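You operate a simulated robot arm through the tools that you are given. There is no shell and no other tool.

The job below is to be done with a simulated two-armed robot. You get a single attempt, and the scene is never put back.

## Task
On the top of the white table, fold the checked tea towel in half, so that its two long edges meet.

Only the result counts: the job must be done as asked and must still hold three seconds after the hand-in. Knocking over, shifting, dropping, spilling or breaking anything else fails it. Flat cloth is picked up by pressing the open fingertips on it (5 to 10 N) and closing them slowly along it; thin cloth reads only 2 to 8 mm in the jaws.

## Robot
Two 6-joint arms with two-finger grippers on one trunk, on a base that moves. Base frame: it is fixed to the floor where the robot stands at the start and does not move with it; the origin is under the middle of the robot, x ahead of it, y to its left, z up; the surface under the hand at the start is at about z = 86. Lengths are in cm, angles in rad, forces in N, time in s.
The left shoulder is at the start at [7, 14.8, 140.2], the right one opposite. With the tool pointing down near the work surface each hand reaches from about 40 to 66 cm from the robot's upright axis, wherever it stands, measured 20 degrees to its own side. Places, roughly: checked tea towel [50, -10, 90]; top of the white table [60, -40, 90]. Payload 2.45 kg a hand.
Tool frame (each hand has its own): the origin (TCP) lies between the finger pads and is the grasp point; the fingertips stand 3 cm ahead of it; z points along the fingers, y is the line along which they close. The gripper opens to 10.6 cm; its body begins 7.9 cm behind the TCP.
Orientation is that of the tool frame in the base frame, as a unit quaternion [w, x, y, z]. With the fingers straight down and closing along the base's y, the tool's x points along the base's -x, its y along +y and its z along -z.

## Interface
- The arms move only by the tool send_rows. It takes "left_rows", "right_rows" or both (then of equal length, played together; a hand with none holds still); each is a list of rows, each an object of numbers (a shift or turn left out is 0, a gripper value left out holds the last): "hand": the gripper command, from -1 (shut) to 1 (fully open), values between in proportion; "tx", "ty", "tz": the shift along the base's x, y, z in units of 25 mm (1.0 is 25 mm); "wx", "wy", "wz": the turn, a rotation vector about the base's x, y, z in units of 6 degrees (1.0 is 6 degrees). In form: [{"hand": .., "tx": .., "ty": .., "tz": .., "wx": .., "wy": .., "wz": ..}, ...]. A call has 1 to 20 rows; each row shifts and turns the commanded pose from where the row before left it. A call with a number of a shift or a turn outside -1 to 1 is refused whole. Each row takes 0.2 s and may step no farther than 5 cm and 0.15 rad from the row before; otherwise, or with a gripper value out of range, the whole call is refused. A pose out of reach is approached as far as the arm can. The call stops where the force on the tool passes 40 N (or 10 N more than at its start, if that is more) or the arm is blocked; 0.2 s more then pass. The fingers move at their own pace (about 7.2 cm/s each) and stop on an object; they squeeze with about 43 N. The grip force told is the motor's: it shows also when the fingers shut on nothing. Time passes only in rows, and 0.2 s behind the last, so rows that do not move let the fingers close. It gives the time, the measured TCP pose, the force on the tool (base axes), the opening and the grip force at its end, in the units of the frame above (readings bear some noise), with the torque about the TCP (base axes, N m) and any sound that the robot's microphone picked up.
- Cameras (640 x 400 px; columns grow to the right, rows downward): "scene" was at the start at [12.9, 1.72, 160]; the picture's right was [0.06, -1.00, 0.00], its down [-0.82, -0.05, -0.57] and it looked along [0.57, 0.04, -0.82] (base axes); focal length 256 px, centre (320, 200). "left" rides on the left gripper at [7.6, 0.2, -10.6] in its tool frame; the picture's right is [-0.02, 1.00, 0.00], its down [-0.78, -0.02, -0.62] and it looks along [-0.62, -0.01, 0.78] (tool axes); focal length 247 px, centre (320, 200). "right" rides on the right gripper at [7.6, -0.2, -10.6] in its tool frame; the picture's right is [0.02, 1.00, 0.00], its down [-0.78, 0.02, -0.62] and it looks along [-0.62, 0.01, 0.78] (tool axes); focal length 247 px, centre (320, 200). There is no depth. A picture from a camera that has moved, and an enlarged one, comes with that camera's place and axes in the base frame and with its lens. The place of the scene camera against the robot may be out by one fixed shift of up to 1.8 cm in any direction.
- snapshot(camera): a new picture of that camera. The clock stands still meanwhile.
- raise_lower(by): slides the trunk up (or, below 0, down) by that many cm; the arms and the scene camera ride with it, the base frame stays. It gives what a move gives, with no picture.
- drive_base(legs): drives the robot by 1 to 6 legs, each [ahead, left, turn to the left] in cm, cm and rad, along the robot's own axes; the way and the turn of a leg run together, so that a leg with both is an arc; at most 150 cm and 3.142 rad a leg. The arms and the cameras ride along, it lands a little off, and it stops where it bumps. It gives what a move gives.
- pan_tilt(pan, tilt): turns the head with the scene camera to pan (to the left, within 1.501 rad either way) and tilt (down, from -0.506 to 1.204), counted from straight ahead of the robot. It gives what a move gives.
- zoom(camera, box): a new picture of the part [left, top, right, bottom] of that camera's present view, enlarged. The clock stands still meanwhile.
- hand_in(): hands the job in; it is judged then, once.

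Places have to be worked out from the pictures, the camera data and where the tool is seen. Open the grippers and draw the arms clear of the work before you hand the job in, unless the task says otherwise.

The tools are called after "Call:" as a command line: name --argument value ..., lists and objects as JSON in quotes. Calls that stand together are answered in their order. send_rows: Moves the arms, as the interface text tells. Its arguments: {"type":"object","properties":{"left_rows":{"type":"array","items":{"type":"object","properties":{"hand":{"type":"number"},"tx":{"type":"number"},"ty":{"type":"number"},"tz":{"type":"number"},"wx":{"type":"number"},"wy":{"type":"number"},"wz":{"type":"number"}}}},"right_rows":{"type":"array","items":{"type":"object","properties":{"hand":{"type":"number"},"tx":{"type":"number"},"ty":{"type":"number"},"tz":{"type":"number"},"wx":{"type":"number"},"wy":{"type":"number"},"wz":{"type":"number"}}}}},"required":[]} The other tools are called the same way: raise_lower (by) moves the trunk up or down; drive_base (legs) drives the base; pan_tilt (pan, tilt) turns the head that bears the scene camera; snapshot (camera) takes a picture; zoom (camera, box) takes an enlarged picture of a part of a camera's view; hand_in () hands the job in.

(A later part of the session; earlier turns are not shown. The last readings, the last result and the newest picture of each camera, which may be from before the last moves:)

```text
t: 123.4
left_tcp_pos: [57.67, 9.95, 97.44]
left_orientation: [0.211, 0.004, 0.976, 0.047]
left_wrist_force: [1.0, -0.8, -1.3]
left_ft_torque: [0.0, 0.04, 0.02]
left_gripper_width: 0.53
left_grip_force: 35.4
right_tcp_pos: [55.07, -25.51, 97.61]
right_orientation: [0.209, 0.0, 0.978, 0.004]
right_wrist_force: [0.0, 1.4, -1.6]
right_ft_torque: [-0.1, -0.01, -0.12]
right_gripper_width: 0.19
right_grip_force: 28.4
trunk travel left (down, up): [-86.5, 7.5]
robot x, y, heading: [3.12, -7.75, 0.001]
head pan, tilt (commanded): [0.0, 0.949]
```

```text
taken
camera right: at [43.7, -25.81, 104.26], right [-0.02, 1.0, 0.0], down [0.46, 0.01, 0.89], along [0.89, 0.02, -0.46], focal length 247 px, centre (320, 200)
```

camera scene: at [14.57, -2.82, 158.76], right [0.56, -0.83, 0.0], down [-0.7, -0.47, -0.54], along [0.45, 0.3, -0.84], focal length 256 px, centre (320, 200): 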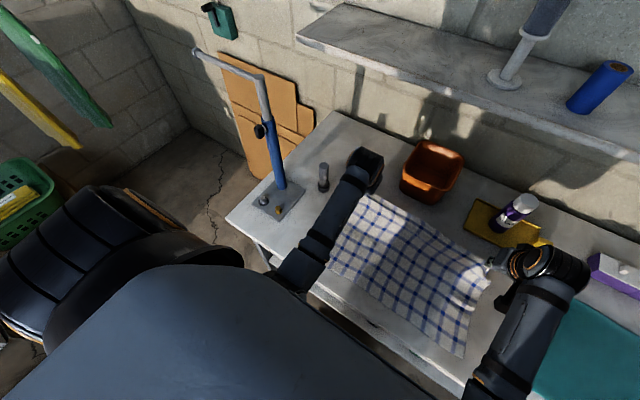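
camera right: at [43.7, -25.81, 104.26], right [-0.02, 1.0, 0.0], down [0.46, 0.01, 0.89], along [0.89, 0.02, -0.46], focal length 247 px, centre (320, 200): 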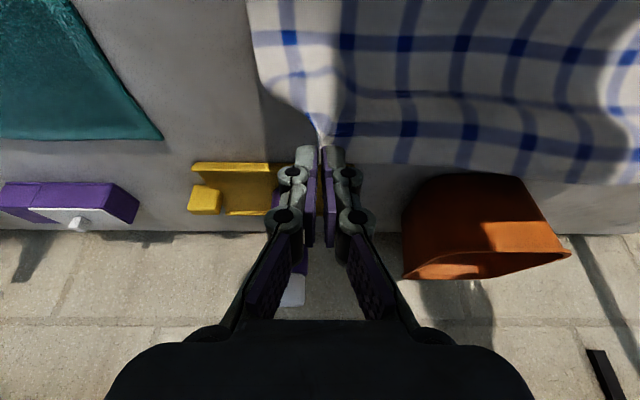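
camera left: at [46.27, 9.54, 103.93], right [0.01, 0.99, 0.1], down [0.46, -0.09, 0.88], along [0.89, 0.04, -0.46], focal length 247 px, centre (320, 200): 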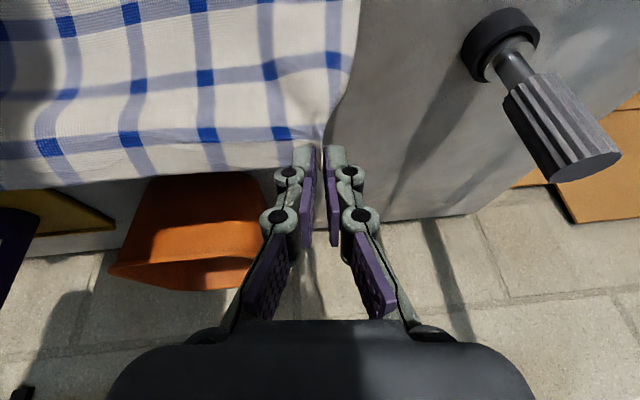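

Tension is gone and both corners are still held. The towel has turned back to nearly square, so I'll level the hands (right forward 3 cm, left roll corrected) before carrying the edge over.

Call:
send_rows --left_rows '[{"ty": 0.05, "wx": -0.22}, {"ty": 0.05, "wx": -0.22}, {"wx": -0.22}, {"wx": -0.22}, {"tx": 0}]' --right_rows '[{"tx": 0.3}, {"tx": 0.3}, {"tx": 0.3}, {"tx": 0.3}, {"tx": 0}]'

Call:
drive_base --legs '[[-14, 0, 0]]'

Call:
zoom --camera "scene" --box '[220, 140, 420, 280]'

Call:
snapshot --camera "left"

Call:
snapshot --camera "right"

```text
t: 124.6
left_tcp_pos: [57.7, 10.14, 97.55]
left_orientation: [0.212, -0.006, 0.977, -0.001]
left_wrist_force: [0.5, -0.1, -1.5]
left_ft_torque: [0.01, 0.03, 0.02]
left_gripper_width: 0.48
left_grip_force: 35.7
right_tcp_pos: [58.03, -25.45, 97.86]
right_orientation: [0.209, 0.0, 0.978, 0.004]
right_wrist_force: [0.9, 1.3, -0.3]
right_ft_torque: [0.03, 0.01, -0.01]
right_gripper_width: 0.41
right_grip_force: 37.0
trunk travel left (down, up): [-86.5, 7.5]
robot x, y, heading: [2.99, -8.07, -0.005]
head pan, tilt (commanded): [0.0, 0.949]
```

```text
t: 126.0
left_tcp_pos: [43.76, 10.2, 97.39]
left_orientation: [0.211, -0.007, 0.977, 0.0]
left_wrist_force: [-0.6, -2.0, -0.1]
left_ft_torque: [-0.13, 0.02, -0.1]
left_gripper_width: 0.11
left_grip_force: 27.3
right_tcp_pos: [44.25, -25.54, 97.68]
right_orientation: [0.208, 0.001, 0.978, 0.004]
right_wrist_force: [0.6, 0.9, -0.6]
right_ft_torque: [-0.01, 0.05, -0.02]
right_gripper_width: 0.41
right_grip_force: 36.6
trunk travel left (down, up): [-86.5, 7.5]
robot x, y, heading: [-10.59, -7.59, 0.0]
head pan, tilt (commanded): [0.0, 0.949]
```

```text
2.86 times, centred on (320, 210) of scene
camera zoom: at [2.28, -6.73, 159.1], right [0.0, -1.0, 0.0], down [-0.81, 0.0, -0.58], along [0.58, 0.0, -0.81], focal length 733 px, centre (320, 171)
```

zoom: 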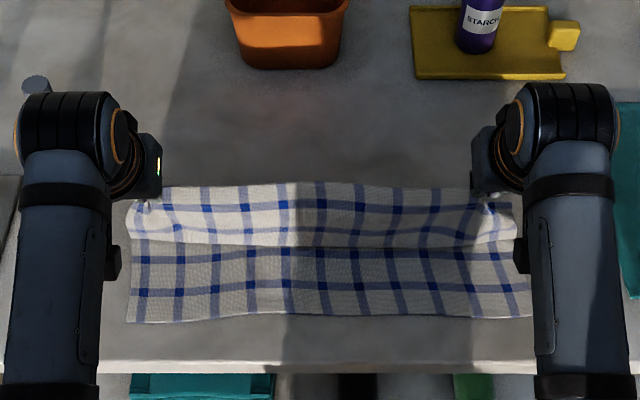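

```text
taken
camera left: at [32.36, 10.29, 103.89], right [0.01, 1.0, 0.01], down [0.46, -0.01, 0.89], along [0.89, 0.0, -0.46], focal length 247 px, centre (320, 200)
```

left: 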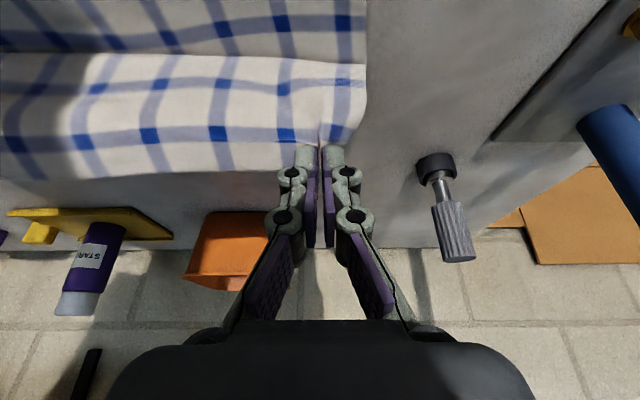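

```text
taken
camera right: at [32.85, -25.75, 104.2], right [-0.02, 1.0, 0.0], down [0.46, 0.01, 0.89], along [0.89, 0.02, -0.46], focal length 247 px, centre (320, 200)
```

right: 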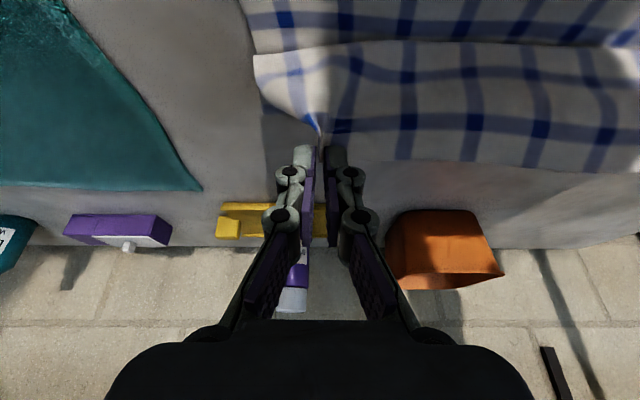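

The edge is over at x≈45 and both sides line up with the lower half (near edge: left ≈33.8, right ≈34.6). I'll continue down the 45° line to about x≈42 while pitching to 60°.

Call:
send_rows --left_rows '[{"tx": -0.245, "tz": -0.22, "wy": -0.75}, {"tx": -0.245, "tz": -0.22, "wy": -0.75}, {"tx": -0.245, "tz": -0.22, "wy": -0.75}, {"tx": -0.245, "tz": -0.22, "wy": -0.75}, {"tx": -0.245, "tz": -0.22, "wy": -0.75}, {"tx": -0.245, "tz": -0.22, "wy": -0.75}, {"tx": -0.245, "tz": -0.22, "wy": -0.75}, {"tx": -0.245, "tz": -0.22, "wy": -0.75}, {"tx": 0}]' --right_rows '[{"tx": -0.235, "tz": -0.23, "wy": -0.75}, {"tx": -0.235, "tz": -0.23, "wy": -0.75}, {"tx": -0.235, "tz": -0.23, "wy": -0.75}, {"tx": -0.235, "tz": -0.23, "wy": -0.75}, {"tx": -0.235, "tz": -0.23, "wy": -0.75}, {"tx": -0.235, "tz": -0.23, "wy": -0.75}, {"tx": -0.235, "tz": -0.23, "wy": -0.75}, {"tx": -0.235, "tz": -0.23, "wy": -0.75}, {"tx": 0}]'

Call:
zoom --camera "scene" --box '[240, 150, 400, 270]'

Call:
snapshot --camera "left"

Call:
snapshot --camera "right"

```text
t: 128.0
left_tcp_pos: [38.73, 10.2, 93.0]
left_orientation: [0.503, -0.006, 0.864, -0.002]
left_wrist_force: [1.0, -0.9, -0.9]
left_ft_torque: [-0.04, -0.01, -0.03]
left_gripper_width: 0.32
left_grip_force: 30.2
right_tcp_pos: [39.48, -25.45, 93.19]
right_orientation: [0.501, -0.002, 0.865, 0.004]
right_wrist_force: [-2.6, 2.1, 2.9]
right_ft_torque: [0.05, -0.02, 0.03]
right_gripper_width: 0.1
right_grip_force: 28.4
trunk travel left (down, up): [-86.5, 7.5]
robot x, y, heading: [-10.84, -7.88, 0.003]
head pan, tilt (commanded): [0.0, 0.949]
```

```text
3.33 times, centred on (320, 210) of scene
camera zoom: at [2.06, -6.72, 159.12], right [0.0, -1.0, 0.0], down [-0.81, 0.0, -0.58], along [0.58, 0.0, -0.81], focal length 855 px, centre (320, 167)
```

zoom: 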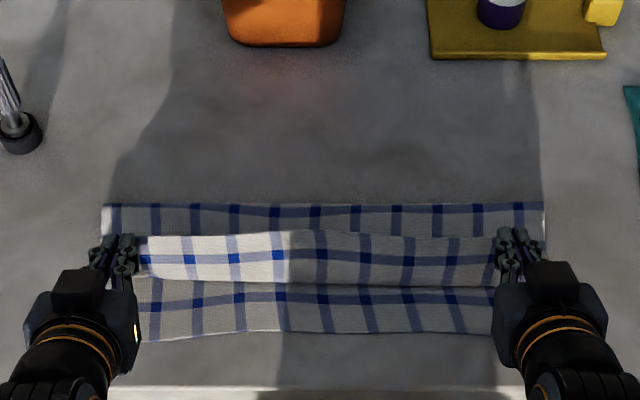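

```text
taken
camera left: at [25.63, 10.33, 91.63], right [0.0, 1.0, 0.01], down [-0.15, -0.01, 0.99], along [0.99, 0.0, 0.15], focal length 247 px, centre (320, 200)
```

left: 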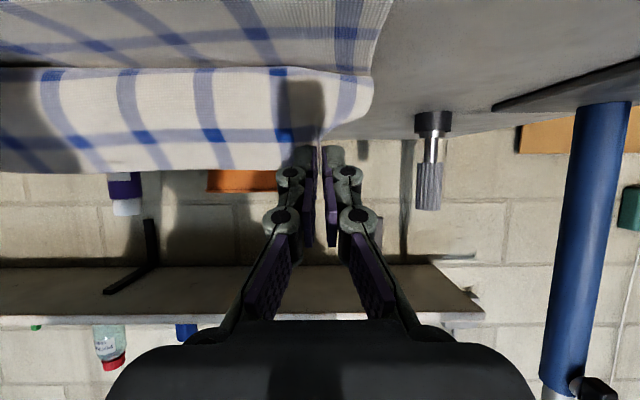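

```text
taken
camera right: at [26.24, -25.76, 91.71], right [-0.02, 1.0, -0.01], down [-0.15, 0.01, 0.99], along [0.99, 0.02, 0.15], focal length 247 px, centre (320, 200)
```

right: 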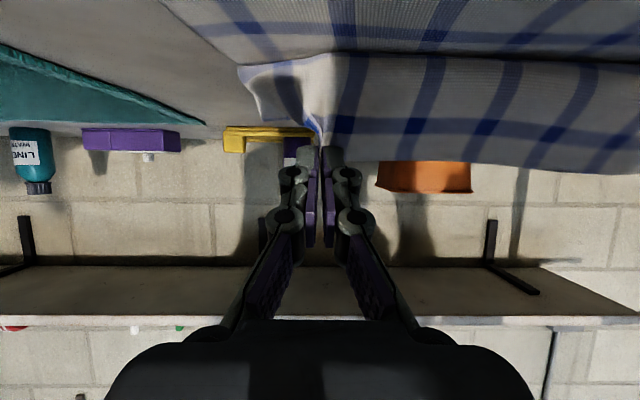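

The fold has formed right on the towel's middle stripe at x≈47.9 across the full width. I'll continue: a little straight back, then down to about 3 cm above the table at x≈38.

Call:
send_rows --left_rows '[{"tx": -0.26}, {"tx": -0.26}, {"tx": -0.267, "tz": -0.25}, {"tx": -0.267, "tz": -0.25}, {"tx": -0.267, "tz": -0.25}, {"tx": 0}]' --right_rows '[{"tx": -0.26}, {"tx": -0.26}, {"tx": -0.267, "tz": -0.25}, {"tx": -0.267, "tz": -0.25}, {"tx": -0.267, "tz": -0.25}, {"tx": 0}]'

Call:
zoom --camera "scene" --box '[255, 190, 335, 245]'

Call:
zoom --camera "scene" --box '[310, 190, 390, 245]'

Call:
zoom --camera "scene" --box '[240, 160, 400, 280]'

```text
t: 129.3
left_tcp_pos: [35.55, 10.16, 91.12]
left_orientation: [0.503, -0.006, 0.864, -0.002]
left_wrist_force: [-1.0, -0.3, 0.3]
left_ft_torque: [0.02, 0.05, 0.05]
left_gripper_width: 0.32
left_grip_force: 36.9
right_tcp_pos: [36.13, -25.47, 91.37]
right_orientation: [0.501, -0.002, 0.865, 0.004]
right_wrist_force: [-0.4, 2.4, 0.1]
right_ft_torque: [0.08, 0.02, 0.1]
right_gripper_width: 0.2
right_grip_force: 29.1
trunk travel left (down, up): [-86.5, 7.5]
robot x, y, heading: [-10.84, -7.93, -0.0]
head pan, tilt (commanded): [0.0, 0.949]
```

```text
7.27 times, centred on (295, 218) of scene
camera zoom: at [2.05, -6.71, 159.12], right [0.0, -1.0, 0.0], down [-0.81, 0.0, -0.58], along [0.58, 0.0, -0.81], focal length 1865 px, centre (502, 73)
```

zoom: 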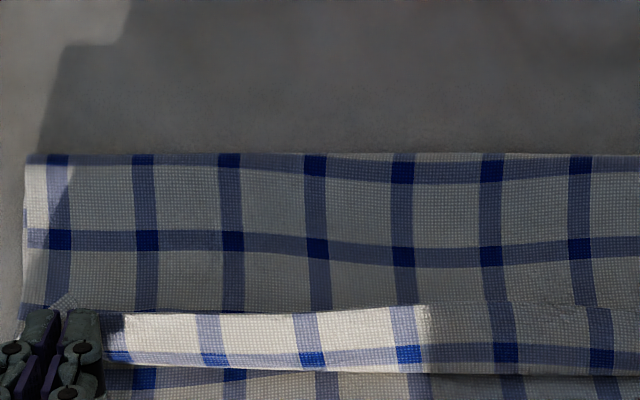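

```text
7.27 times, centred on (350, 218) of scene
camera zoom: at [2.05, -6.71, 159.12], right [0.0, -1.0, 0.0], down [-0.81, 0.0, -0.58], along [0.58, 0.0, -0.81], focal length 1865 px, centre (102, 73)
```

zoom: 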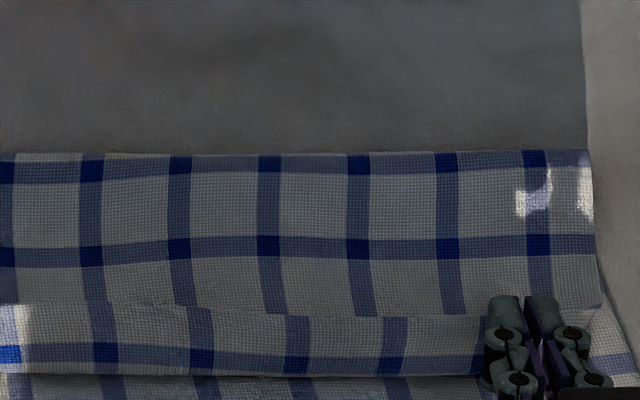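

```text
3.33 times, centred on (320, 220) of scene
camera zoom: at [2.05, -6.71, 159.12], right [0.0, -1.0, 0.0], down [-0.81, 0.0, -0.58], along [0.58, 0.0, -0.81], focal length 855 px, centre (320, 133)
```

zoom: 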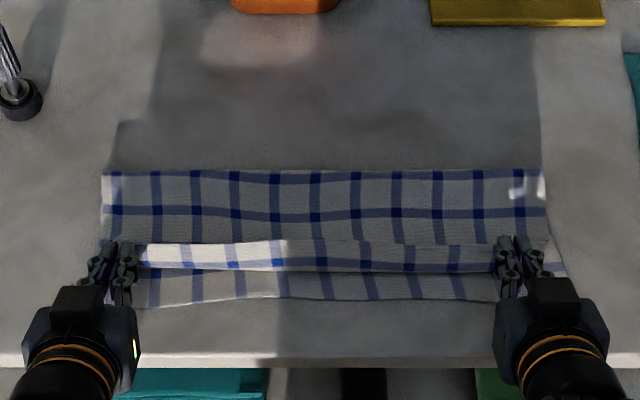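

The fold is straight along the middle stripe and both edges are parallel. I'll keep pulling the edge toward the near edge while lowering gently.

Call:
send_rows --left_rows '[{"tx": -0.22, "tz": -0.1}, {"tx": -0.22, "tz": -0.1}, {"tx": -0.22, "tz": -0.1}, {"tx": -0.22, "tz": -0.1}, {"tx": 0}]' --right_rows '[{"tx": -0.22, "tz": -0.12}, {"tx": -0.22, "tz": -0.12}, {"tx": -0.22, "tz": -0.12}, {"tx": -0.22, "tz": -0.12}, {"tx": 0}]'

Call:
zoom --camera "scene" --box '[255, 195, 335, 250]'

Call:
zoom --camera "scene" --box '[310, 195, 390, 250]'

```text
t: 130.6
left_tcp_pos: [33.32, 10.2, 90.14]
left_orientation: [0.503, -0.006, 0.864, -0.002]
left_wrist_force: [2.0, -0.3, -2.2]
left_ft_torque: [-0.01, -0.01, -0.02]
left_gripper_width: 0.52
left_grip_force: 38.1
right_tcp_pos: [33.91, -25.44, 90.17]
right_orientation: [0.501, -0.002, 0.866, 0.005]
right_wrist_force: [2.6, 0.6, -0.7]
right_ft_torque: [-0.01, 0.02, -0.02]
right_gripper_width: 0.44
right_grip_force: 36.2
trunk travel left (down, up): [-86.5, 7.5]
robot x, y, heading: [-11.56, -7.81, 0.004]
head pan, tilt (commanded): [0.0, 0.949]
```

```text
7.27 times, centred on (295, 222) of scene
camera zoom: at [2.03, -6.71, 159.12], right [0.0, -1.0, 0.0], down [-0.81, 0.0, -0.58], along [0.58, 0.0, -0.81], focal length 1865 px, centre (502, 36)
```

zoom: 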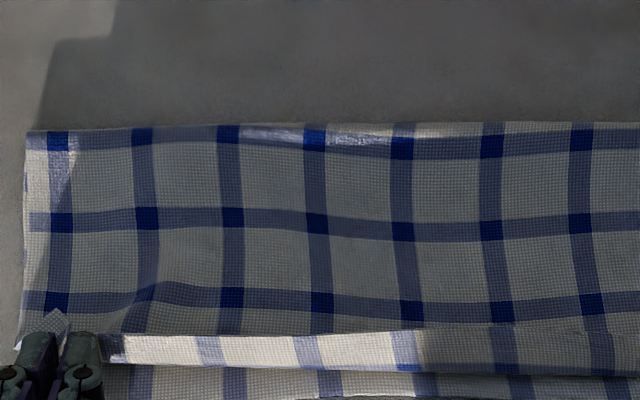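

```text
7.27 times, centred on (350, 222) of scene
camera zoom: at [2.03, -6.71, 159.12], right [0.0, -1.0, 0.0], down [-0.81, 0.0, -0.58], along [0.58, 0.0, -0.81], focal length 1865 px, centre (102, 36)
```

zoom: 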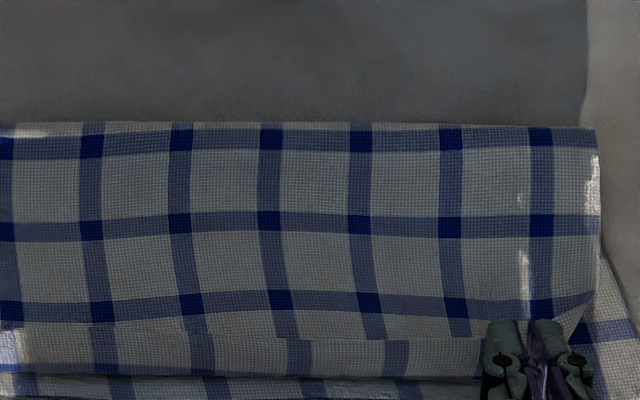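

The fold line is holding at x≈47.6. I'll do the last stretch toward the near edge and check the alignment there.

Call:
send_rows --left_rows '[{"tx": -0.18, "tz": -0.08}, {"tx": -0.18, "tz": -0.08}, {"tx": -0.18, "tz": -0.08}, {"tx": 0}]' --right_rows '[{"tx": -0.16, "tz": -0.08}, {"tx": -0.16, "tz": -0.08}, {"tx": -0.16, "tz": -0.08}, {"tx": 0}]'

Call:
zoom --camera "scene" --box '[255, 205, 335, 260]'

Call:
zoom --camera "scene" --box '[310, 205, 390, 260]'

```text
t: 131.6
left_tcp_pos: [31.73, 10.03, 89.63]
left_orientation: [0.503, -0.006, 0.864, -0.002]
left_wrist_force: [-0.8, -1.6, 0.2]
left_ft_torque: [-0.05, 0.02, 0.01]
left_gripper_width: 0.04
left_grip_force: 26.9
right_tcp_pos: [32.61, -25.56, 89.41]
right_orientation: [0.502, -0.003, 0.865, 0.005]
right_wrist_force: [1.2, 0.9, -1.7]
right_ft_torque: [0.03, -0.02, 0.0]
right_gripper_width: 0.22
right_grip_force: 29.8
trunk travel left (down, up): [-86.5, 7.5]
robot x, y, heading: [-10.83, -7.83, -0.001]
head pan, tilt (commanded): [0.0, 0.949]
```

```text
7.27 times, centred on (295, 232) of scene
camera zoom: at [1.99, -6.73, 159.13], right [0.0, -1.0, 0.0], down [-0.81, 0.0, -0.58], along [0.58, 0.0, -0.81], focal length 1865 px, centre (502, -36)
```

zoom: 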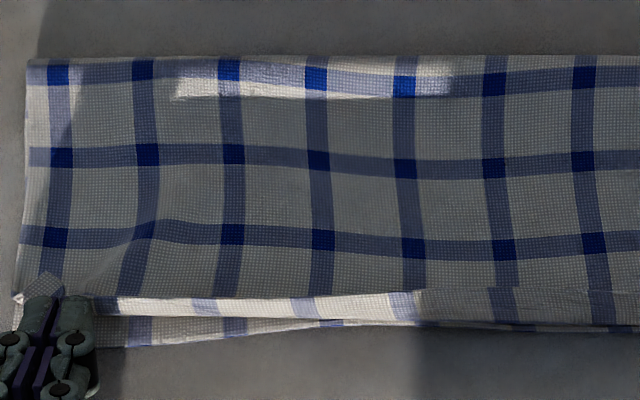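

```text
7.27 times, centred on (350, 232) of scene
camera zoom: at [1.99, -6.73, 159.13], right [0.0, -1.0, 0.0], down [-0.81, 0.0, -0.58], along [0.58, 0.0, -0.81], focal length 1865 px, centre (102, -36)
```

zoom: 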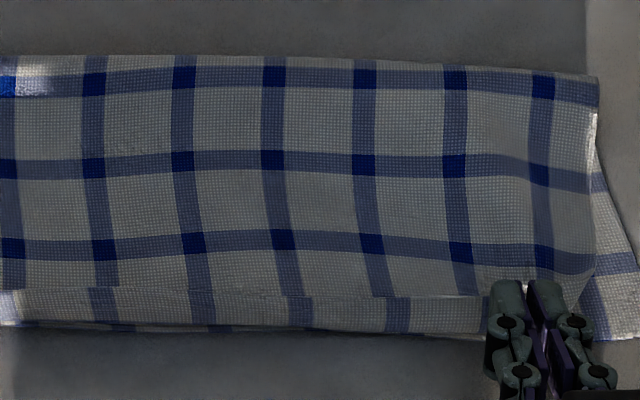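

The hem still stands up at the front, and by the stripes the upper half is about 1.7 cm too long (the fold crept 0.8 cm toward me in the last pull). I'll lift the edge back past the fold once more to re-lay it, then come down with a lower final approach.

Call:
send_rows --left_rows '[{"tx": 0.37, "tz": 0.34}, {"tx": 0.37, "tz": 0.34}, {"tx": 0.37, "tz": 0.34}, {"tx": 0.37, "tz": 0.34}, {"tx": 0.48, "tz": 0.4}, {"tx": 0.48, "tz": 0.4}, {"tx": 0.48, "tz": 0.4}, {"tx": 0.48, "tz": 0.4}, {"tx": 0.48, "tz": 0.4}, {"tx": 0.48, "tz": 0.07}, {"tx": 0.48, "tz": 0.07}, {"tx": 0.48, "tz": 0.07}, {"tx": 0.48, "tz": 0.07}, {"tx": 0.48, "tz": 0.07}, {"tx": 0}]' --right_rows '[{"tx": 0.37, "tz": 0.34}, {"tx": 0.37, "tz": 0.34}, {"tx": 0.37, "tz": 0.34}, {"tx": 0.37, "tz": 0.34}, {"tx": 0.48, "tz": 0.4}, {"tx": 0.48, "tz": 0.4}, {"tx": 0.48, "tz": 0.4}, {"tx": 0.48, "tz": 0.4}, {"tx": 0.48, "tz": 0.4}, {"tx": 0.48, "tz": 0.07}, {"tx": 0.48, "tz": 0.07}, {"tx": 0.48, "tz": 0.07}, {"tx": 0.48, "tz": 0.07}, {"tx": 0.48, "tz": 0.07}, {"tx": 0}]'

Call:
zoom --camera "scene" --box '[240, 150, 400, 270]'

```text
t: 134.8
left_tcp_pos: [47.74, 10.2, 99.02]
left_orientation: [0.504, -0.005, 0.864, -0.002]
left_wrist_force: [-2.1, -1.1, 0.5]
left_ft_torque: [0.0, 0.02, -0.05]
left_gripper_width: 0.0
left_grip_force: 29.9
right_tcp_pos: [48.37, -25.51, 98.75]
right_orientation: [0.502, -0.002, 0.865, 0.003]
right_wrist_force: [-2.0, 0.9, 0.0]
right_ft_torque: [0.01, 0.03, 0.01]
right_gripper_width: 0.13
right_grip_force: 28.8
trunk travel left (down, up): [-86.5, 7.5]
robot x, y, heading: [-10.56, -7.96, 0.0]
head pan, tilt (commanded): [0.0, 0.949]
```

```text
3.33 times, centred on (320, 210) of scene
camera zoom: at [1.94, -6.72, 159.13], right [0.0, -1.0, 0.0], down [-0.81, 0.0, -0.58], along [0.58, 0.0, -0.81], focal length 855 px, centre (320, 167)
```

zoom: 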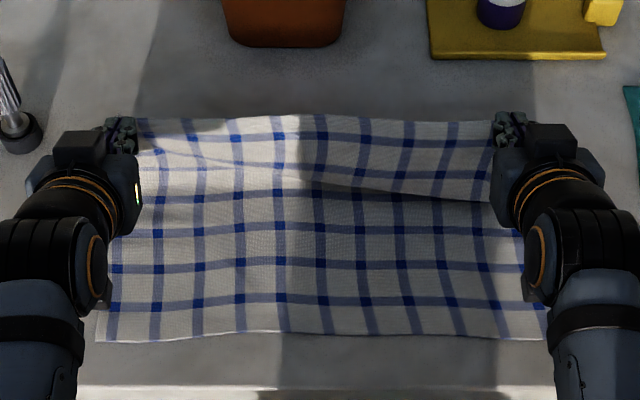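

The lower half is flat again up to the middle stripe. Now the second descent, kept lower than before.

Call:
send_rows --left_rows '[{"tx": -0.44, "tz": -0.16}, {"tx": -0.44, "tz": -0.16}, {"tx": -0.44, "tz": -0.16}, {"tx": -0.4, "tz": -0.333}, {"tx": -0.4, "tz": -0.333}, {"tx": -0.4, "tz": -0.333}, {"tx": -0.4, "tz": -0.373}, {"tx": -0.4, "tz": -0.373}, {"tx": -0.4, "tz": -0.373}, {"tx": -0.4, "tz": -0.38}, {"tx": -0.4, "tz": -0.36}, {"tx": 0}]' --right_rows '[{"tx": -0.44, "tz": -0.15}, {"tx": -0.44, "tz": -0.15}, {"tx": -0.44, "tz": -0.15}, {"tx": -0.4, "tz": -0.32}, {"tx": -0.4, "tz": -0.32}, {"tx": -0.4, "tz": -0.32}, {"tx": -0.4, "tz": -0.36}, {"tx": -0.4, "tz": -0.36}, {"tx": -0.4, "tz": -0.36}, {"tx": -0.4, "tz": -0.37}, {"tx": -0.4, "tz": -0.36}, {"tx": 0}]'

Call:
zoom --camera "scene" --box '[240, 160, 400, 280]'

Call:
zoom --camera "scene" --box '[255, 195, 335, 250]'

Call:
zoom --camera "scene" --box '[310, 195, 390, 250]'

```text
t: 137.3
left_tcp_pos: [36.23, 10.22, 90.4]
left_orientation: [0.503, -0.006, 0.864, -0.002]
left_wrist_force: [0.6, -1.2, -0.3]
left_ft_torque: [-0.01, 0.0, 0.0]
left_gripper_width: 0.24
left_grip_force: 35.2
right_tcp_pos: [36.97, -25.59, 90.73]
right_orientation: [0.501, -0.002, 0.865, 0.004]
right_wrist_force: [0.7, 0.7, 0.4]
right_ft_torque: [0.07, -0.02, 0.05]
right_gripper_width: 0.31
right_grip_force: 31.0
trunk travel left (down, up): [-86.5, 7.5]
robot x, y, heading: [-11.02, -8.03, 0.0]
head pan, tilt (commanded): [0.0, 0.949]
```

```text
3.33 times, centred on (320, 220) of scene
camera zoom: at [2.05, -6.72, 159.12], right [0.0, -1.0, 0.0], down [-0.81, 0.0, -0.58], along [0.58, 0.0, -0.81], focal length 855 px, centre (320, 133)
```

zoom: 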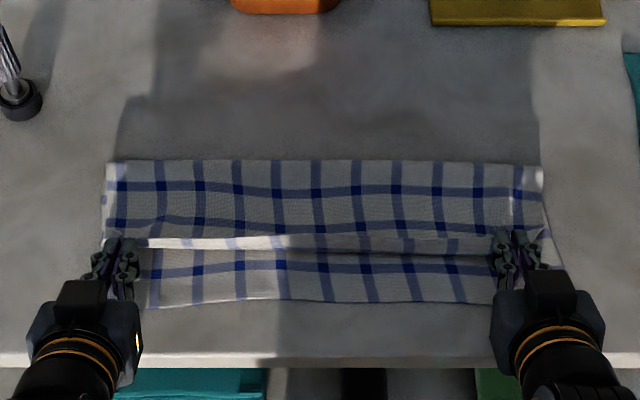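

```text
7.27 times, centred on (295, 222) of scene
camera zoom: at [2.05, -6.72, 159.12], right [0.0, -1.0, 0.0], down [-0.81, 0.0, -0.58], along [0.58, 0.0, -0.81], focal length 1865 px, centre (502, 36)
```

zoom: 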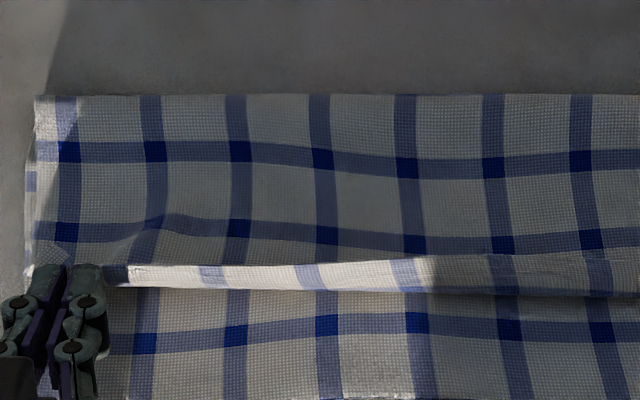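

```text
7.27 times, centred on (350, 222) of scene
camera zoom: at [2.05, -6.72, 159.12], right [0.0, -1.0, 0.0], down [-0.81, 0.0, -0.58], along [0.58, 0.0, -0.81], focal length 1865 px, centre (102, 36)
```

zoom: 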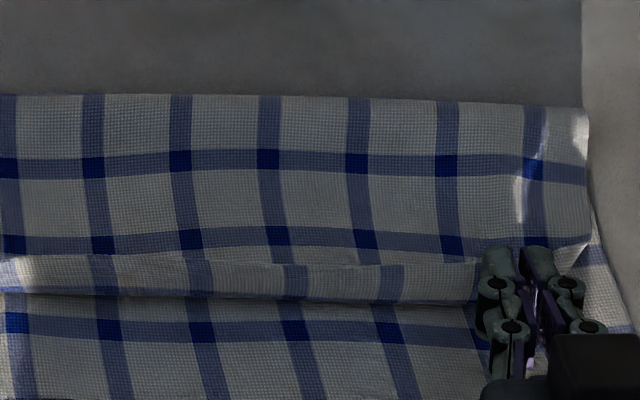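

This time the fold is at x≈49.2, slightly beyond the middle, so the last pull can bring it back to centre. I'll draw the edge to the near edge keeping low.

Call:
send_rows --left_rows '[{"tx": -0.235, "tz": -0.07}, {"tx": -0.235, "tz": -0.07}, {"tx": -0.235, "tz": -0.07}, {"tx": -0.235, "tz": -0.07}, {"tx": -0.19, "tz": -0.02}, {"tx": -0.19, "tz": -0.02}, {"tx": 0}]' --right_rows '[{"tx": -0.255, "tz": -0.09}, {"tx": -0.255, "tz": -0.09}, {"tx": -0.255, "tz": -0.09}, {"tx": -0.255, "tz": -0.09}, {"tx": -0.19, "tz": -0.03}, {"tx": -0.19, "tz": -0.03}, {"tx": 0}]'

Call:
zoom --camera "scene" --box '[255, 200, 335, 255]'

Call:
zoom --camera "scene" --box '[310, 200, 390, 255]'

```text
t: 138.9
left_tcp_pos: [32.93, 10.21, 89.87]
left_orientation: [0.503, -0.006, 0.864, -0.002]
left_wrist_force: [-2.1, -1.4, 0.3]
left_ft_torque: [-0.02, 0.02, -0.07]
left_gripper_width: 0.0
left_grip_force: 29.3
right_tcp_pos: [33.47, -25.36, 89.7]
right_orientation: [0.501, -0.001, 0.865, 0.003]
right_wrist_force: [-0.4, -0.1, 0.6]
right_ft_torque: [0.03, -0.01, 0.01]
right_gripper_width: 0.25
right_grip_force: 32.7
trunk travel left (down, up): [-86.5, 7.5]
robot x, y, heading: [-11.41, -8.12, -0.002]
head pan, tilt (commanded): [0.0, 0.949]
```

```text
7.27 times, centred on (295, 228) of scene
camera zoom: at [2.02, -6.72, 159.12], right [0.0, -1.0, 0.0], down [-0.81, 0.0, -0.58], along [0.58, 0.0, -0.81], focal length 1865 px, centre (502, 0)
```

zoom: 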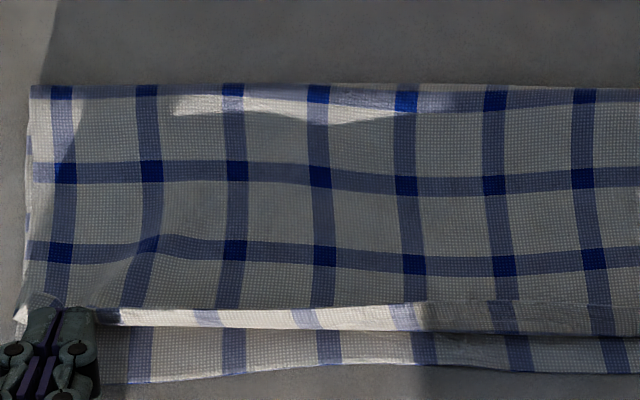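

```text
7.27 times, centred on (350, 228) of scene
camera zoom: at [2.02, -6.72, 159.12], right [0.0, -1.0, 0.0], down [-0.81, 0.0, -0.58], along [0.58, 0.0, -0.81], focal length 1865 px, centre (102, 0)
```

zoom: 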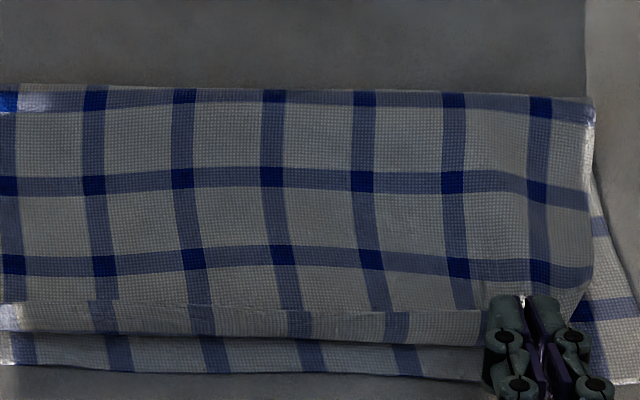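

The upper layer is flat to within a couple of centimetres of the near edge. I'll look at the held hem from the front with the hand cameras to see how the rim is oriented.

Call:
snapshot --camera "left"

Call:
zoom --camera "right" --box '[200, 60, 520, 220]'

Call:
zoom --camera "scene" --box '[262, 235, 302, 262]'

```text
taken
camera left: at [19.84, 10.27, 88.35], right [0.0, 1.0, 0.01], down [-0.15, -0.01, 0.99], along [0.99, 0.0, 0.15], focal length 247 px, centre (320, 200)
```

left: 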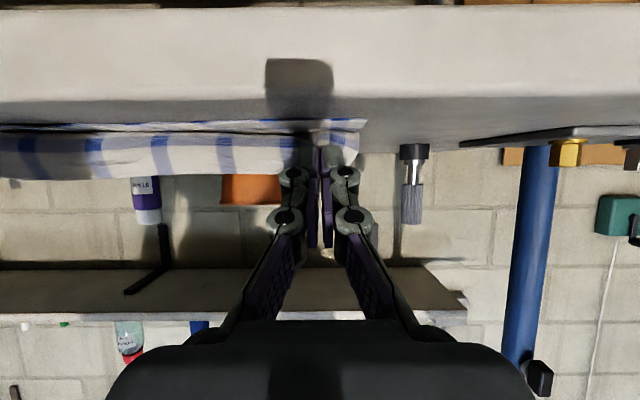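

```text
2.00 times, centred on (360, 140) of right
camera zoom: at [20.41, -25.74, 88.27], right [-0.02, 1.0, -0.01], down [-0.15, 0.01, 0.99], along [0.99, 0.02, 0.15], focal length 494 px, centre (240, 320)
```

zoom: 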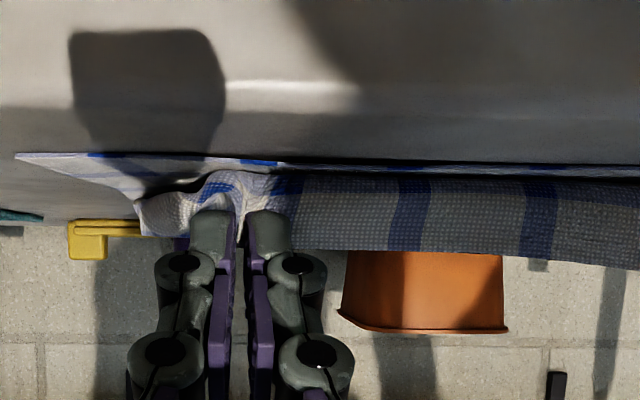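

```text
14.81 times, centred on (282, 248) of scene
camera zoom: at [2.02, -6.72, 159.12], right [0.0, -1.0, 0.0], down [-0.81, 0.0, -0.58], along [0.58, 0.0, -0.81], focal length 3799 px, centre (883, -518)
```

zoom: 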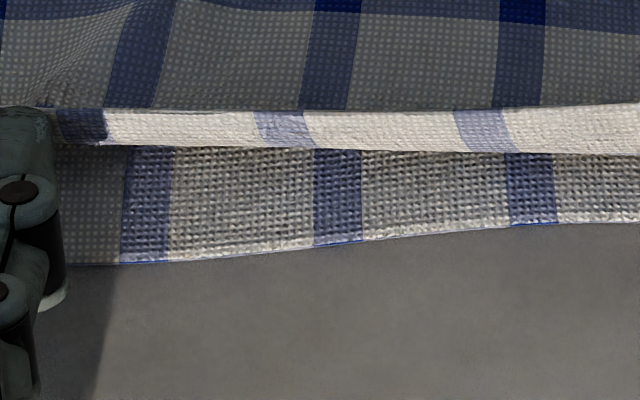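

The hem stands up about 1.5–2 cm along the near side, with its free edge on top. I'll ease the hands another 1.1 cm back and down so the rim ends right over the near edge.

Call:
send_rows --left_rows '[{"tx": -0.11, "tz": -0.08}, {"tx": -0.11, "tz": -0.08}, {"tx": -0.11, "tz": -0.08}, {"tx": -0.11, "tz": -0.06}, {"tx": 0}]' --right_rows '[{"tx": -0.11, "tz": -0.07}, {"tx": -0.11, "tz": -0.07}, {"tx": -0.11, "tz": -0.07}, {"tx": -0.11, "tz": -0.06}, {"tx": 0}]'

Call:
zoom --camera "scene" --box '[255, 200, 335, 255]'

Call:
zoom --camera "scene" --box '[310, 200, 390, 255]'

```text
t: 140.2
left_tcp_pos: [31.83, 10.16, 88.97]
left_orientation: [0.503, -0.006, 0.864, -0.002]
left_wrist_force: [1.5, -1.6, -1.2]
left_ft_torque: [-0.04, 0.05, 0.0]
left_gripper_width: 0.34
left_grip_force: 31.6
right_tcp_pos: [32.4, -25.48, 89.07]
right_orientation: [0.502, -0.002, 0.865, 0.004]
right_wrist_force: [0.9, 0.5, 6.5]
right_ft_torque: [-0.02, -0.16, 0.05]
right_gripper_width: 0.23
right_grip_force: 31.8
trunk travel left (down, up): [-86.5, 7.5]
robot x, y, heading: [-10.73, -7.97, -0.0]
head pan, tilt (commanded): [0.0, 0.949]
```

```text
7.27 times, centred on (295, 228) of scene
camera zoom: at [1.94, -6.71, 159.13], right [0.0, -1.0, 0.0], down [-0.81, 0.0, -0.58], along [0.58, 0.0, -0.81], focal length 1865 px, centre (502, 0)
```

zoom: 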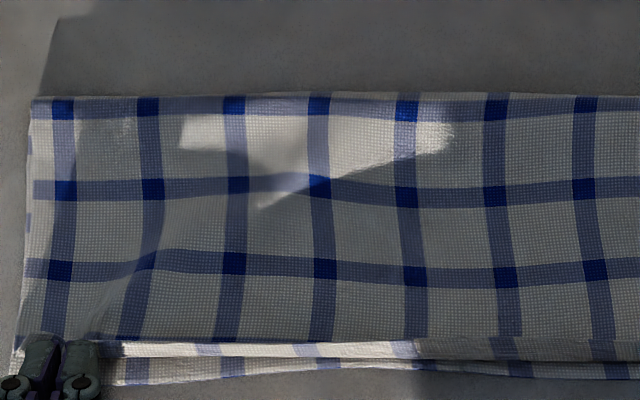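

```text
7.27 times, centred on (350, 228) of scene
camera zoom: at [1.94, -6.71, 159.13], right [0.0, -1.0, 0.0], down [-0.81, 0.0, -0.58], along [0.58, 0.0, -0.81], focal length 1865 px, centre (102, 0)
```

zoom: 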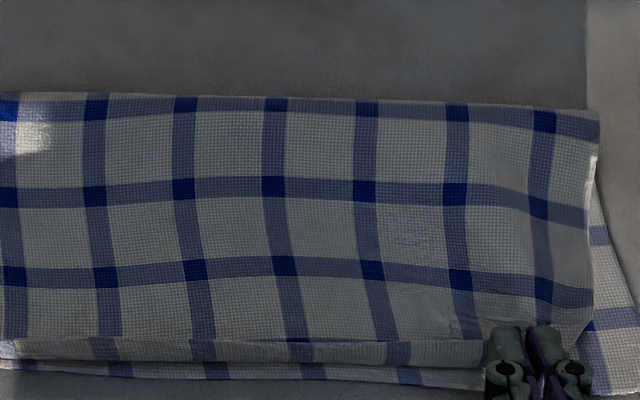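

By the geometry, the hem would end about 1.5 cm past the near edge because the rim was held too high during the last pull. I'll re-lay once more (this repeat works reliably) and finish with the fingertips nearly on the table. First, back past the fold.

Call:
send_rows --left_rows '[{"tx": 0.36, "tz": 0.4}, {"tx": 0.36, "tz": 0.4}, {"tx": 0.36, "tz": 0.4}, {"tx": 0.36, "tz": 0.4}, {"tx": 0.48, "tz": 0.4}, {"tx": 0.48, "tz": 0.4}, {"tx": 0.48, "tz": 0.4}, {"tx": 0.48, "tz": 0.4}, {"tx": 0.48, "tz": 0.4}, {"tx": 0.5, "tz": 0.07}, {"tx": 0.5, "tz": 0.07}, {"tx": 0.5, "tz": 0.07}, {"tx": 0.5, "tz": 0.07}, {"tx": 0.5, "tz": 0.07}, {"tx": 0}]' --right_rows '[{"tx": 0.36, "tz": 0.4, "ty": -0.05}, {"tx": 0.36, "tz": 0.4, "ty": -0.05}, {"tx": 0.36, "tz": 0.4, "ty": -0.05}, {"tx": 0.36, "tz": 0.4, "ty": -0.05}, {"tx": 0.48, "tz": 0.4}, {"tx": 0.48, "tz": 0.4}, {"tx": 0.48, "tz": 0.4}, {"tx": 0.48, "tz": 0.4}, {"tx": 0.48, "tz": 0.4}, {"tx": 0.5, "tz": 0.07}, {"tx": 0.5, "tz": 0.07}, {"tx": 0.5, "tz": 0.07}, {"tx": 0.5, "tz": 0.07}, {"tx": 0.5, "tz": 0.07}, {"tx": 0}]'

Call:
zoom --camera "scene" --box '[240, 150, 400, 270]'

```text
t: 143.3
left_tcp_pos: [47.65, 10.16, 98.9]
left_orientation: [0.503, -0.006, 0.864, -0.002]
left_wrist_force: [-0.1, -1.7, 0.5]
left_ft_torque: [0.03, -0.05, 0.05]
left_gripper_width: 0.22
left_grip_force: 34.4
right_tcp_pos: [48.25, -25.96, 98.85]
right_orientation: [0.502, -0.002, 0.865, 0.004]
right_wrist_force: [-0.5, 2.4, 0.3]
right_ft_torque: [0.06, 0.0, 0.06]
right_gripper_width: 0.23
right_grip_force: 31.4
trunk travel left (down, up): [-86.5, 7.5]
robot x, y, heading: [-10.96, -8.18, 0.001]
head pan, tilt (commanded): [0.0, 0.949]
```

```text
3.33 times, centred on (320, 210) of scene
camera zoom: at [1.95, -6.72, 159.13], right [0.0, -1.0, 0.0], down [-0.81, 0.0, -0.58], along [0.58, 0.0, -0.81], focal length 855 px, centre (320, 167)
```

zoom: 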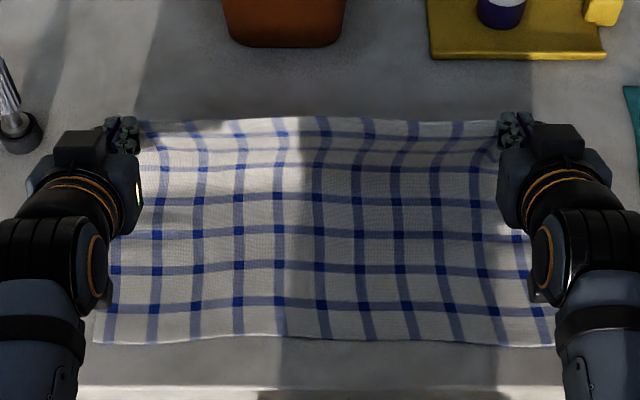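

The lower half is flat and square again (near edge ≈33.6 left, ≈33.2 right). Now the descent again, ending a bit lower this time.

Call:
send_rows --left_rows '[{"tx": -0.44, "tz": -0.16}, {"tx": -0.44, "tz": -0.16}, {"tx": -0.44, "tz": -0.16}, {"tx": -0.4, "tz": -0.333}, {"tx": -0.4, "tz": -0.333}, {"tx": -0.4, "tz": -0.333}, {"tx": -0.4, "tz": -0.373}, {"tx": -0.4, "tz": -0.373}, {"tx": -0.4, "tz": -0.373}, {"tx": -0.4, "tz": -0.38}, {"tx": -0.4, "tz": -0.36}, {"tx": -0.2, "tz": -0.25}, {"tx": -0.2, "tz": -0.2}, {"tx": 0}]' --right_rows '[{"tx": -0.46, "tz": -0.16}, {"tx": -0.46, "tz": -0.16}, {"tx": -0.46, "tz": -0.16}, {"tx": -0.42, "tz": -0.333}, {"tx": -0.42, "tz": -0.333}, {"tx": -0.42, "tz": -0.333}, {"tx": -0.42, "tz": -0.373}, {"tx": -0.42, "tz": -0.373}, {"tx": -0.42, "tz": -0.373}, {"tx": -0.4, "tz": -0.38}, {"tx": -0.4, "tz": -0.36}, {"tx": -0.2, "tz": -0.25}, {"tx": -0.2, "tz": -0.2}, {"tx": 0}]'

Call:
zoom --camera "scene" --box '[255, 195, 335, 250]'

Call:
zoom --camera "scene" --box '[310, 195, 390, 250]'

```text
t: 146.3
left_tcp_pos: [35.48, 10.23, 89.35]
left_orientation: [0.503, -0.005, 0.864, -0.002]
left_wrist_force: [-1.0, -2.7, -3.0]
left_ft_torque: [-0.01, 0.12, -0.04]
left_gripper_width: 0.0
left_grip_force: 27.5
right_tcp_pos: [35.49, -26.02, 89.45]
right_orientation: [0.502, -0.002, 0.865, 0.004]
right_wrist_force: [-0.4, 3.0, 0.7]
right_ft_torque: [0.06, 0.01, 0.07]
right_gripper_width: 0.23
right_grip_force: 31.5
trunk travel left (down, up): [-86.5, 7.5]
robot x, y, heading: [-11.08, -7.67, -0.001]
head pan, tilt (commanded): [0.0, 0.949]
```

```text
7.27 times, centred on (295, 222) of scene
camera zoom: at [2.02, -6.72, 159.12], right [0.0, -1.0, 0.0], down [-0.81, 0.0, -0.58], along [0.58, 0.0, -0.81], focal length 1865 px, centre (502, 36)
```

zoom: 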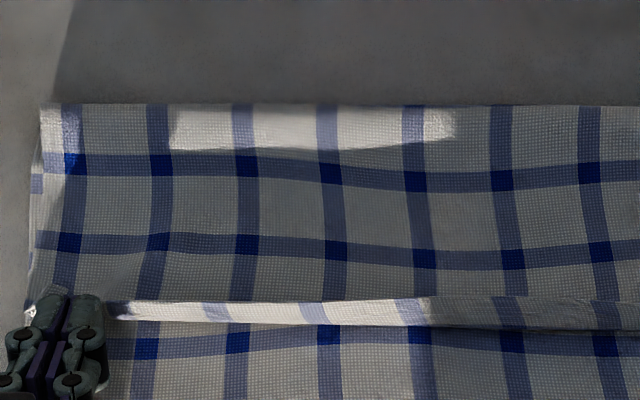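

```text
7.27 times, centred on (350, 222) of scene
camera zoom: at [2.02, -6.72, 159.12], right [0.0, -1.0, 0.0], down [-0.81, 0.0, -0.58], along [0.58, 0.0, -0.81], focal length 1865 px, centre (102, 36)
```

zoom: 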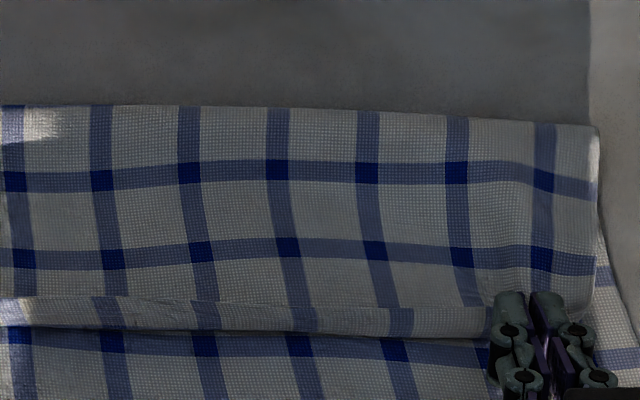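

Good: the fold is at x≈48.6 with the upper half slightly short, so the final low pull should bring the edge right to the near edge. I'll slide in with the tips just above the cloth.

Call:
send_rows --left_rows '[{"tx": -0.2, "tz": -0.04}, {"tx": -0.2, "tz": -0.04}, {"tx": -0.2, "tz": -0.03}, {"tx": -0.2, "tz": -0.03}, {"tx": -0.2, "tz": -0.02}, {"tx": 0}]' --right_rows '[{"tx": -0.21, "tz": -0.04}, {"tx": -0.21, "tz": -0.04}, {"tx": -0.21, "tz": -0.04}, {"tx": -0.21, "tz": -0.04}, {"tx": -0.21, "tz": -0.03}, {"tx": 0}]'

Call:
zoom --camera "scene" --box '[255, 200, 335, 255]'

Call:
zoom --camera "scene" --box '[310, 200, 390, 255]'

```text
t: 147.8
left_tcp_pos: [32.91, 10.13, 88.97]
left_orientation: [0.504, -0.006, 0.864, -0.002]
left_wrist_force: [1.0, -1.9, -0.5]
left_ft_torque: [-0.04, -0.01, -0.08]
left_gripper_width: 0.31
left_grip_force: 33.5
right_tcp_pos: [32.87, -25.93, 88.95]
right_orientation: [0.501, -0.002, 0.865, 0.004]
right_wrist_force: [-0.8, 2.3, 4.3]
right_ft_torque: [0.04, -0.11, 0.08]
right_gripper_width: 0.26
right_grip_force: 31.5
trunk travel left (down, up): [-86.5, 7.5]
robot x, y, heading: [-11.09, -8.16, 0.006]
head pan, tilt (commanded): [0.0, 0.949]
```

```text
7.27 times, centred on (295, 228) of scene
camera zoom: at [1.98, -6.7, 159.13], right [0.0, -1.0, 0.0], down [-0.81, 0.0, -0.58], along [0.58, 0.0, -0.81], focal length 1865 px, centre (502, 0)
```

zoom: 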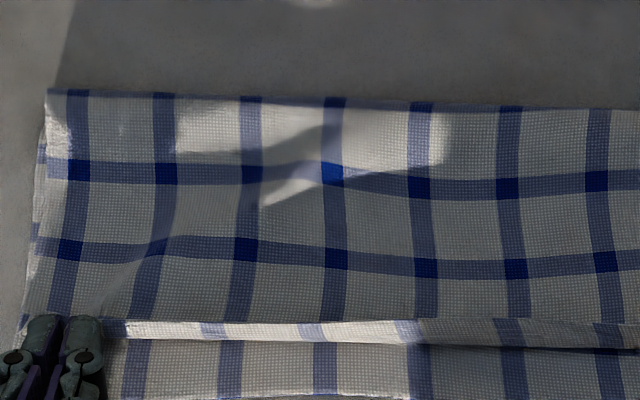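

```text
7.27 times, centred on (350, 228) of scene
camera zoom: at [1.98, -6.7, 159.13], right [0.0, -1.0, 0.0], down [-0.81, 0.0, -0.58], along [0.58, 0.0, -0.81], focal length 1865 px, centre (102, 0)
```

zoom: 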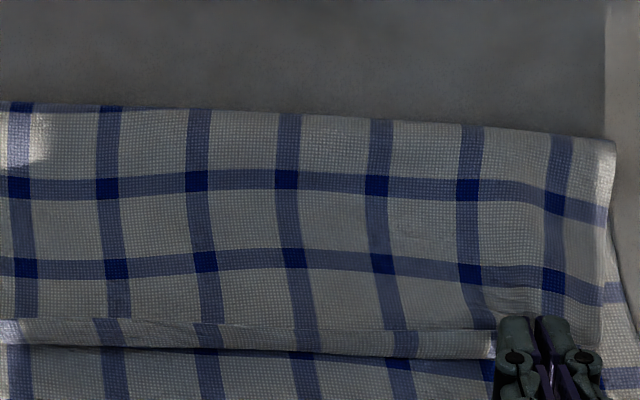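

The right side of the fold is moving toward me: the right fingertips are touching (4 N) and dragging the lower layer. I'll stop and check the whole picture.

Call:
zoom --camera "scene" --box '[240, 170, 400, 290]'

```text
3.33 times, centred on (320, 230) of scene
camera zoom: at [1.98, -6.7, 159.13], right [0.0, -1.0, 0.0], down [-0.81, 0.0, -0.58], along [0.58, 0.0, -0.81], focal length 855 px, centre (320, 100)
```

zoom: 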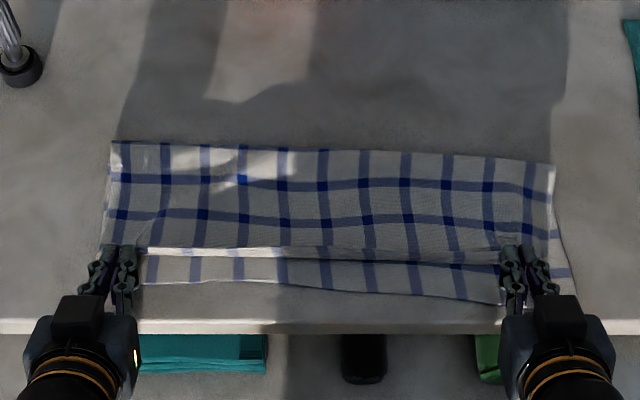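

The fold is still mid-towel (about 14.6 cm on each half); only the right finger is scraping. I'll raise the right tips 3–4 mm and bring the rims the rest of the way in, in small steps.

Call:
send_rows --left_rows '[{"tz": 0.06}, {"tx": -0.13}, {"tx": -0.13}, {"tx": -0.13}, {"tx": 0}]' --right_rows '[{"tz": 0.16}, {"tx": -0.19}, {"tx": -0.19}, {"tx": -0.19}, {"tx": 0}]'

Call:
zoom --camera "scene" --box '[240, 170, 400, 290]'

Call:
zoom --camera "scene" --box '[255, 205, 335, 260]'

Call:
zoom --camera "scene" --box '[310, 205, 390, 260]'

```text
t: 148.9
left_tcp_pos: [31.94, 10.23, 89.27]
left_orientation: [0.503, -0.005, 0.864, -0.002]
left_wrist_force: [2.1, -2.2, -1.1]
left_ft_torque: [-0.04, 0.0, -0.04]
left_gripper_width: 0.38
left_grip_force: 33.4
right_tcp_pos: [31.48, -26.01, 89.3]
right_orientation: [0.501, -0.002, 0.865, 0.004]
right_wrist_force: [-0.6, 3.2, 0.7]
right_ft_torque: [0.05, -0.02, 0.05]
right_gripper_width: 0.23
right_grip_force: 32.0
trunk travel left (down, up): [-86.5, 7.5]
robot x, y, heading: [-11.13, -7.97, -0.003]
head pan, tilt (commanded): [0.0, 0.949]
```

```text
3.33 times, centred on (320, 230) of scene
camera zoom: at [2.02, -6.72, 159.12], right [0.0, -1.0, 0.0], down [-0.81, 0.0, -0.58], along [0.58, 0.0, -0.81], focal length 855 px, centre (320, 100)
```

zoom: 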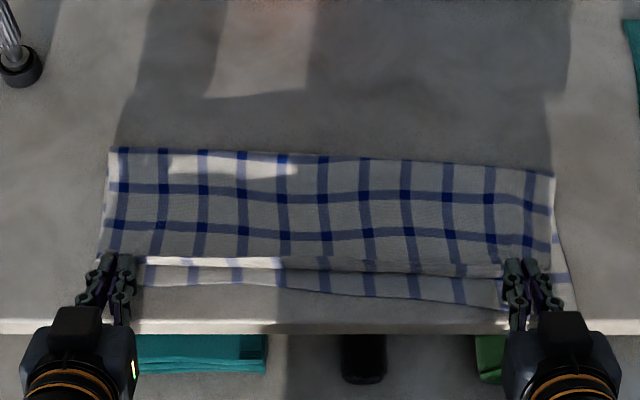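

```text
7.27 times, centred on (295, 232) of scene
camera zoom: at [2.02, -6.72, 159.12], right [0.0, -1.0, 0.0], down [-0.81, 0.0, -0.58], along [0.58, 0.0, -0.81], focal length 1865 px, centre (502, -36)
```

zoom: 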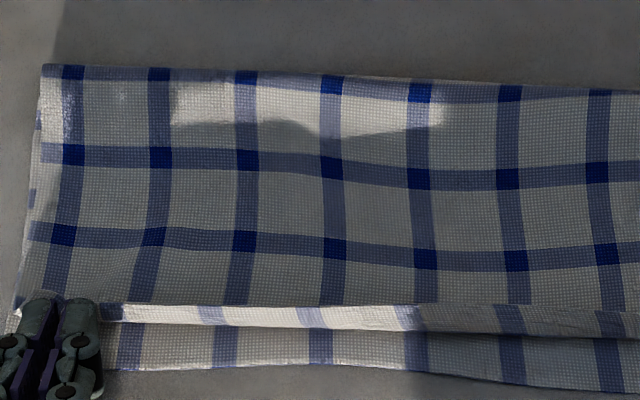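

```text
7.27 times, centred on (350, 232) of scene
camera zoom: at [2.02, -6.72, 159.12], right [0.0, -1.0, 0.0], down [-0.81, 0.0, -0.58], along [0.58, 0.0, -0.81], focal length 1865 px, centre (102, -36)
```

zoom: 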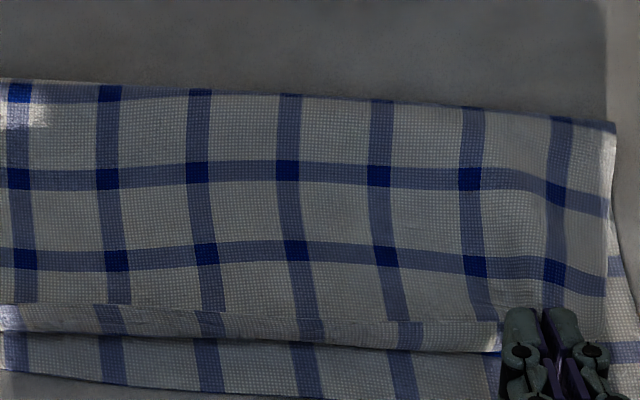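

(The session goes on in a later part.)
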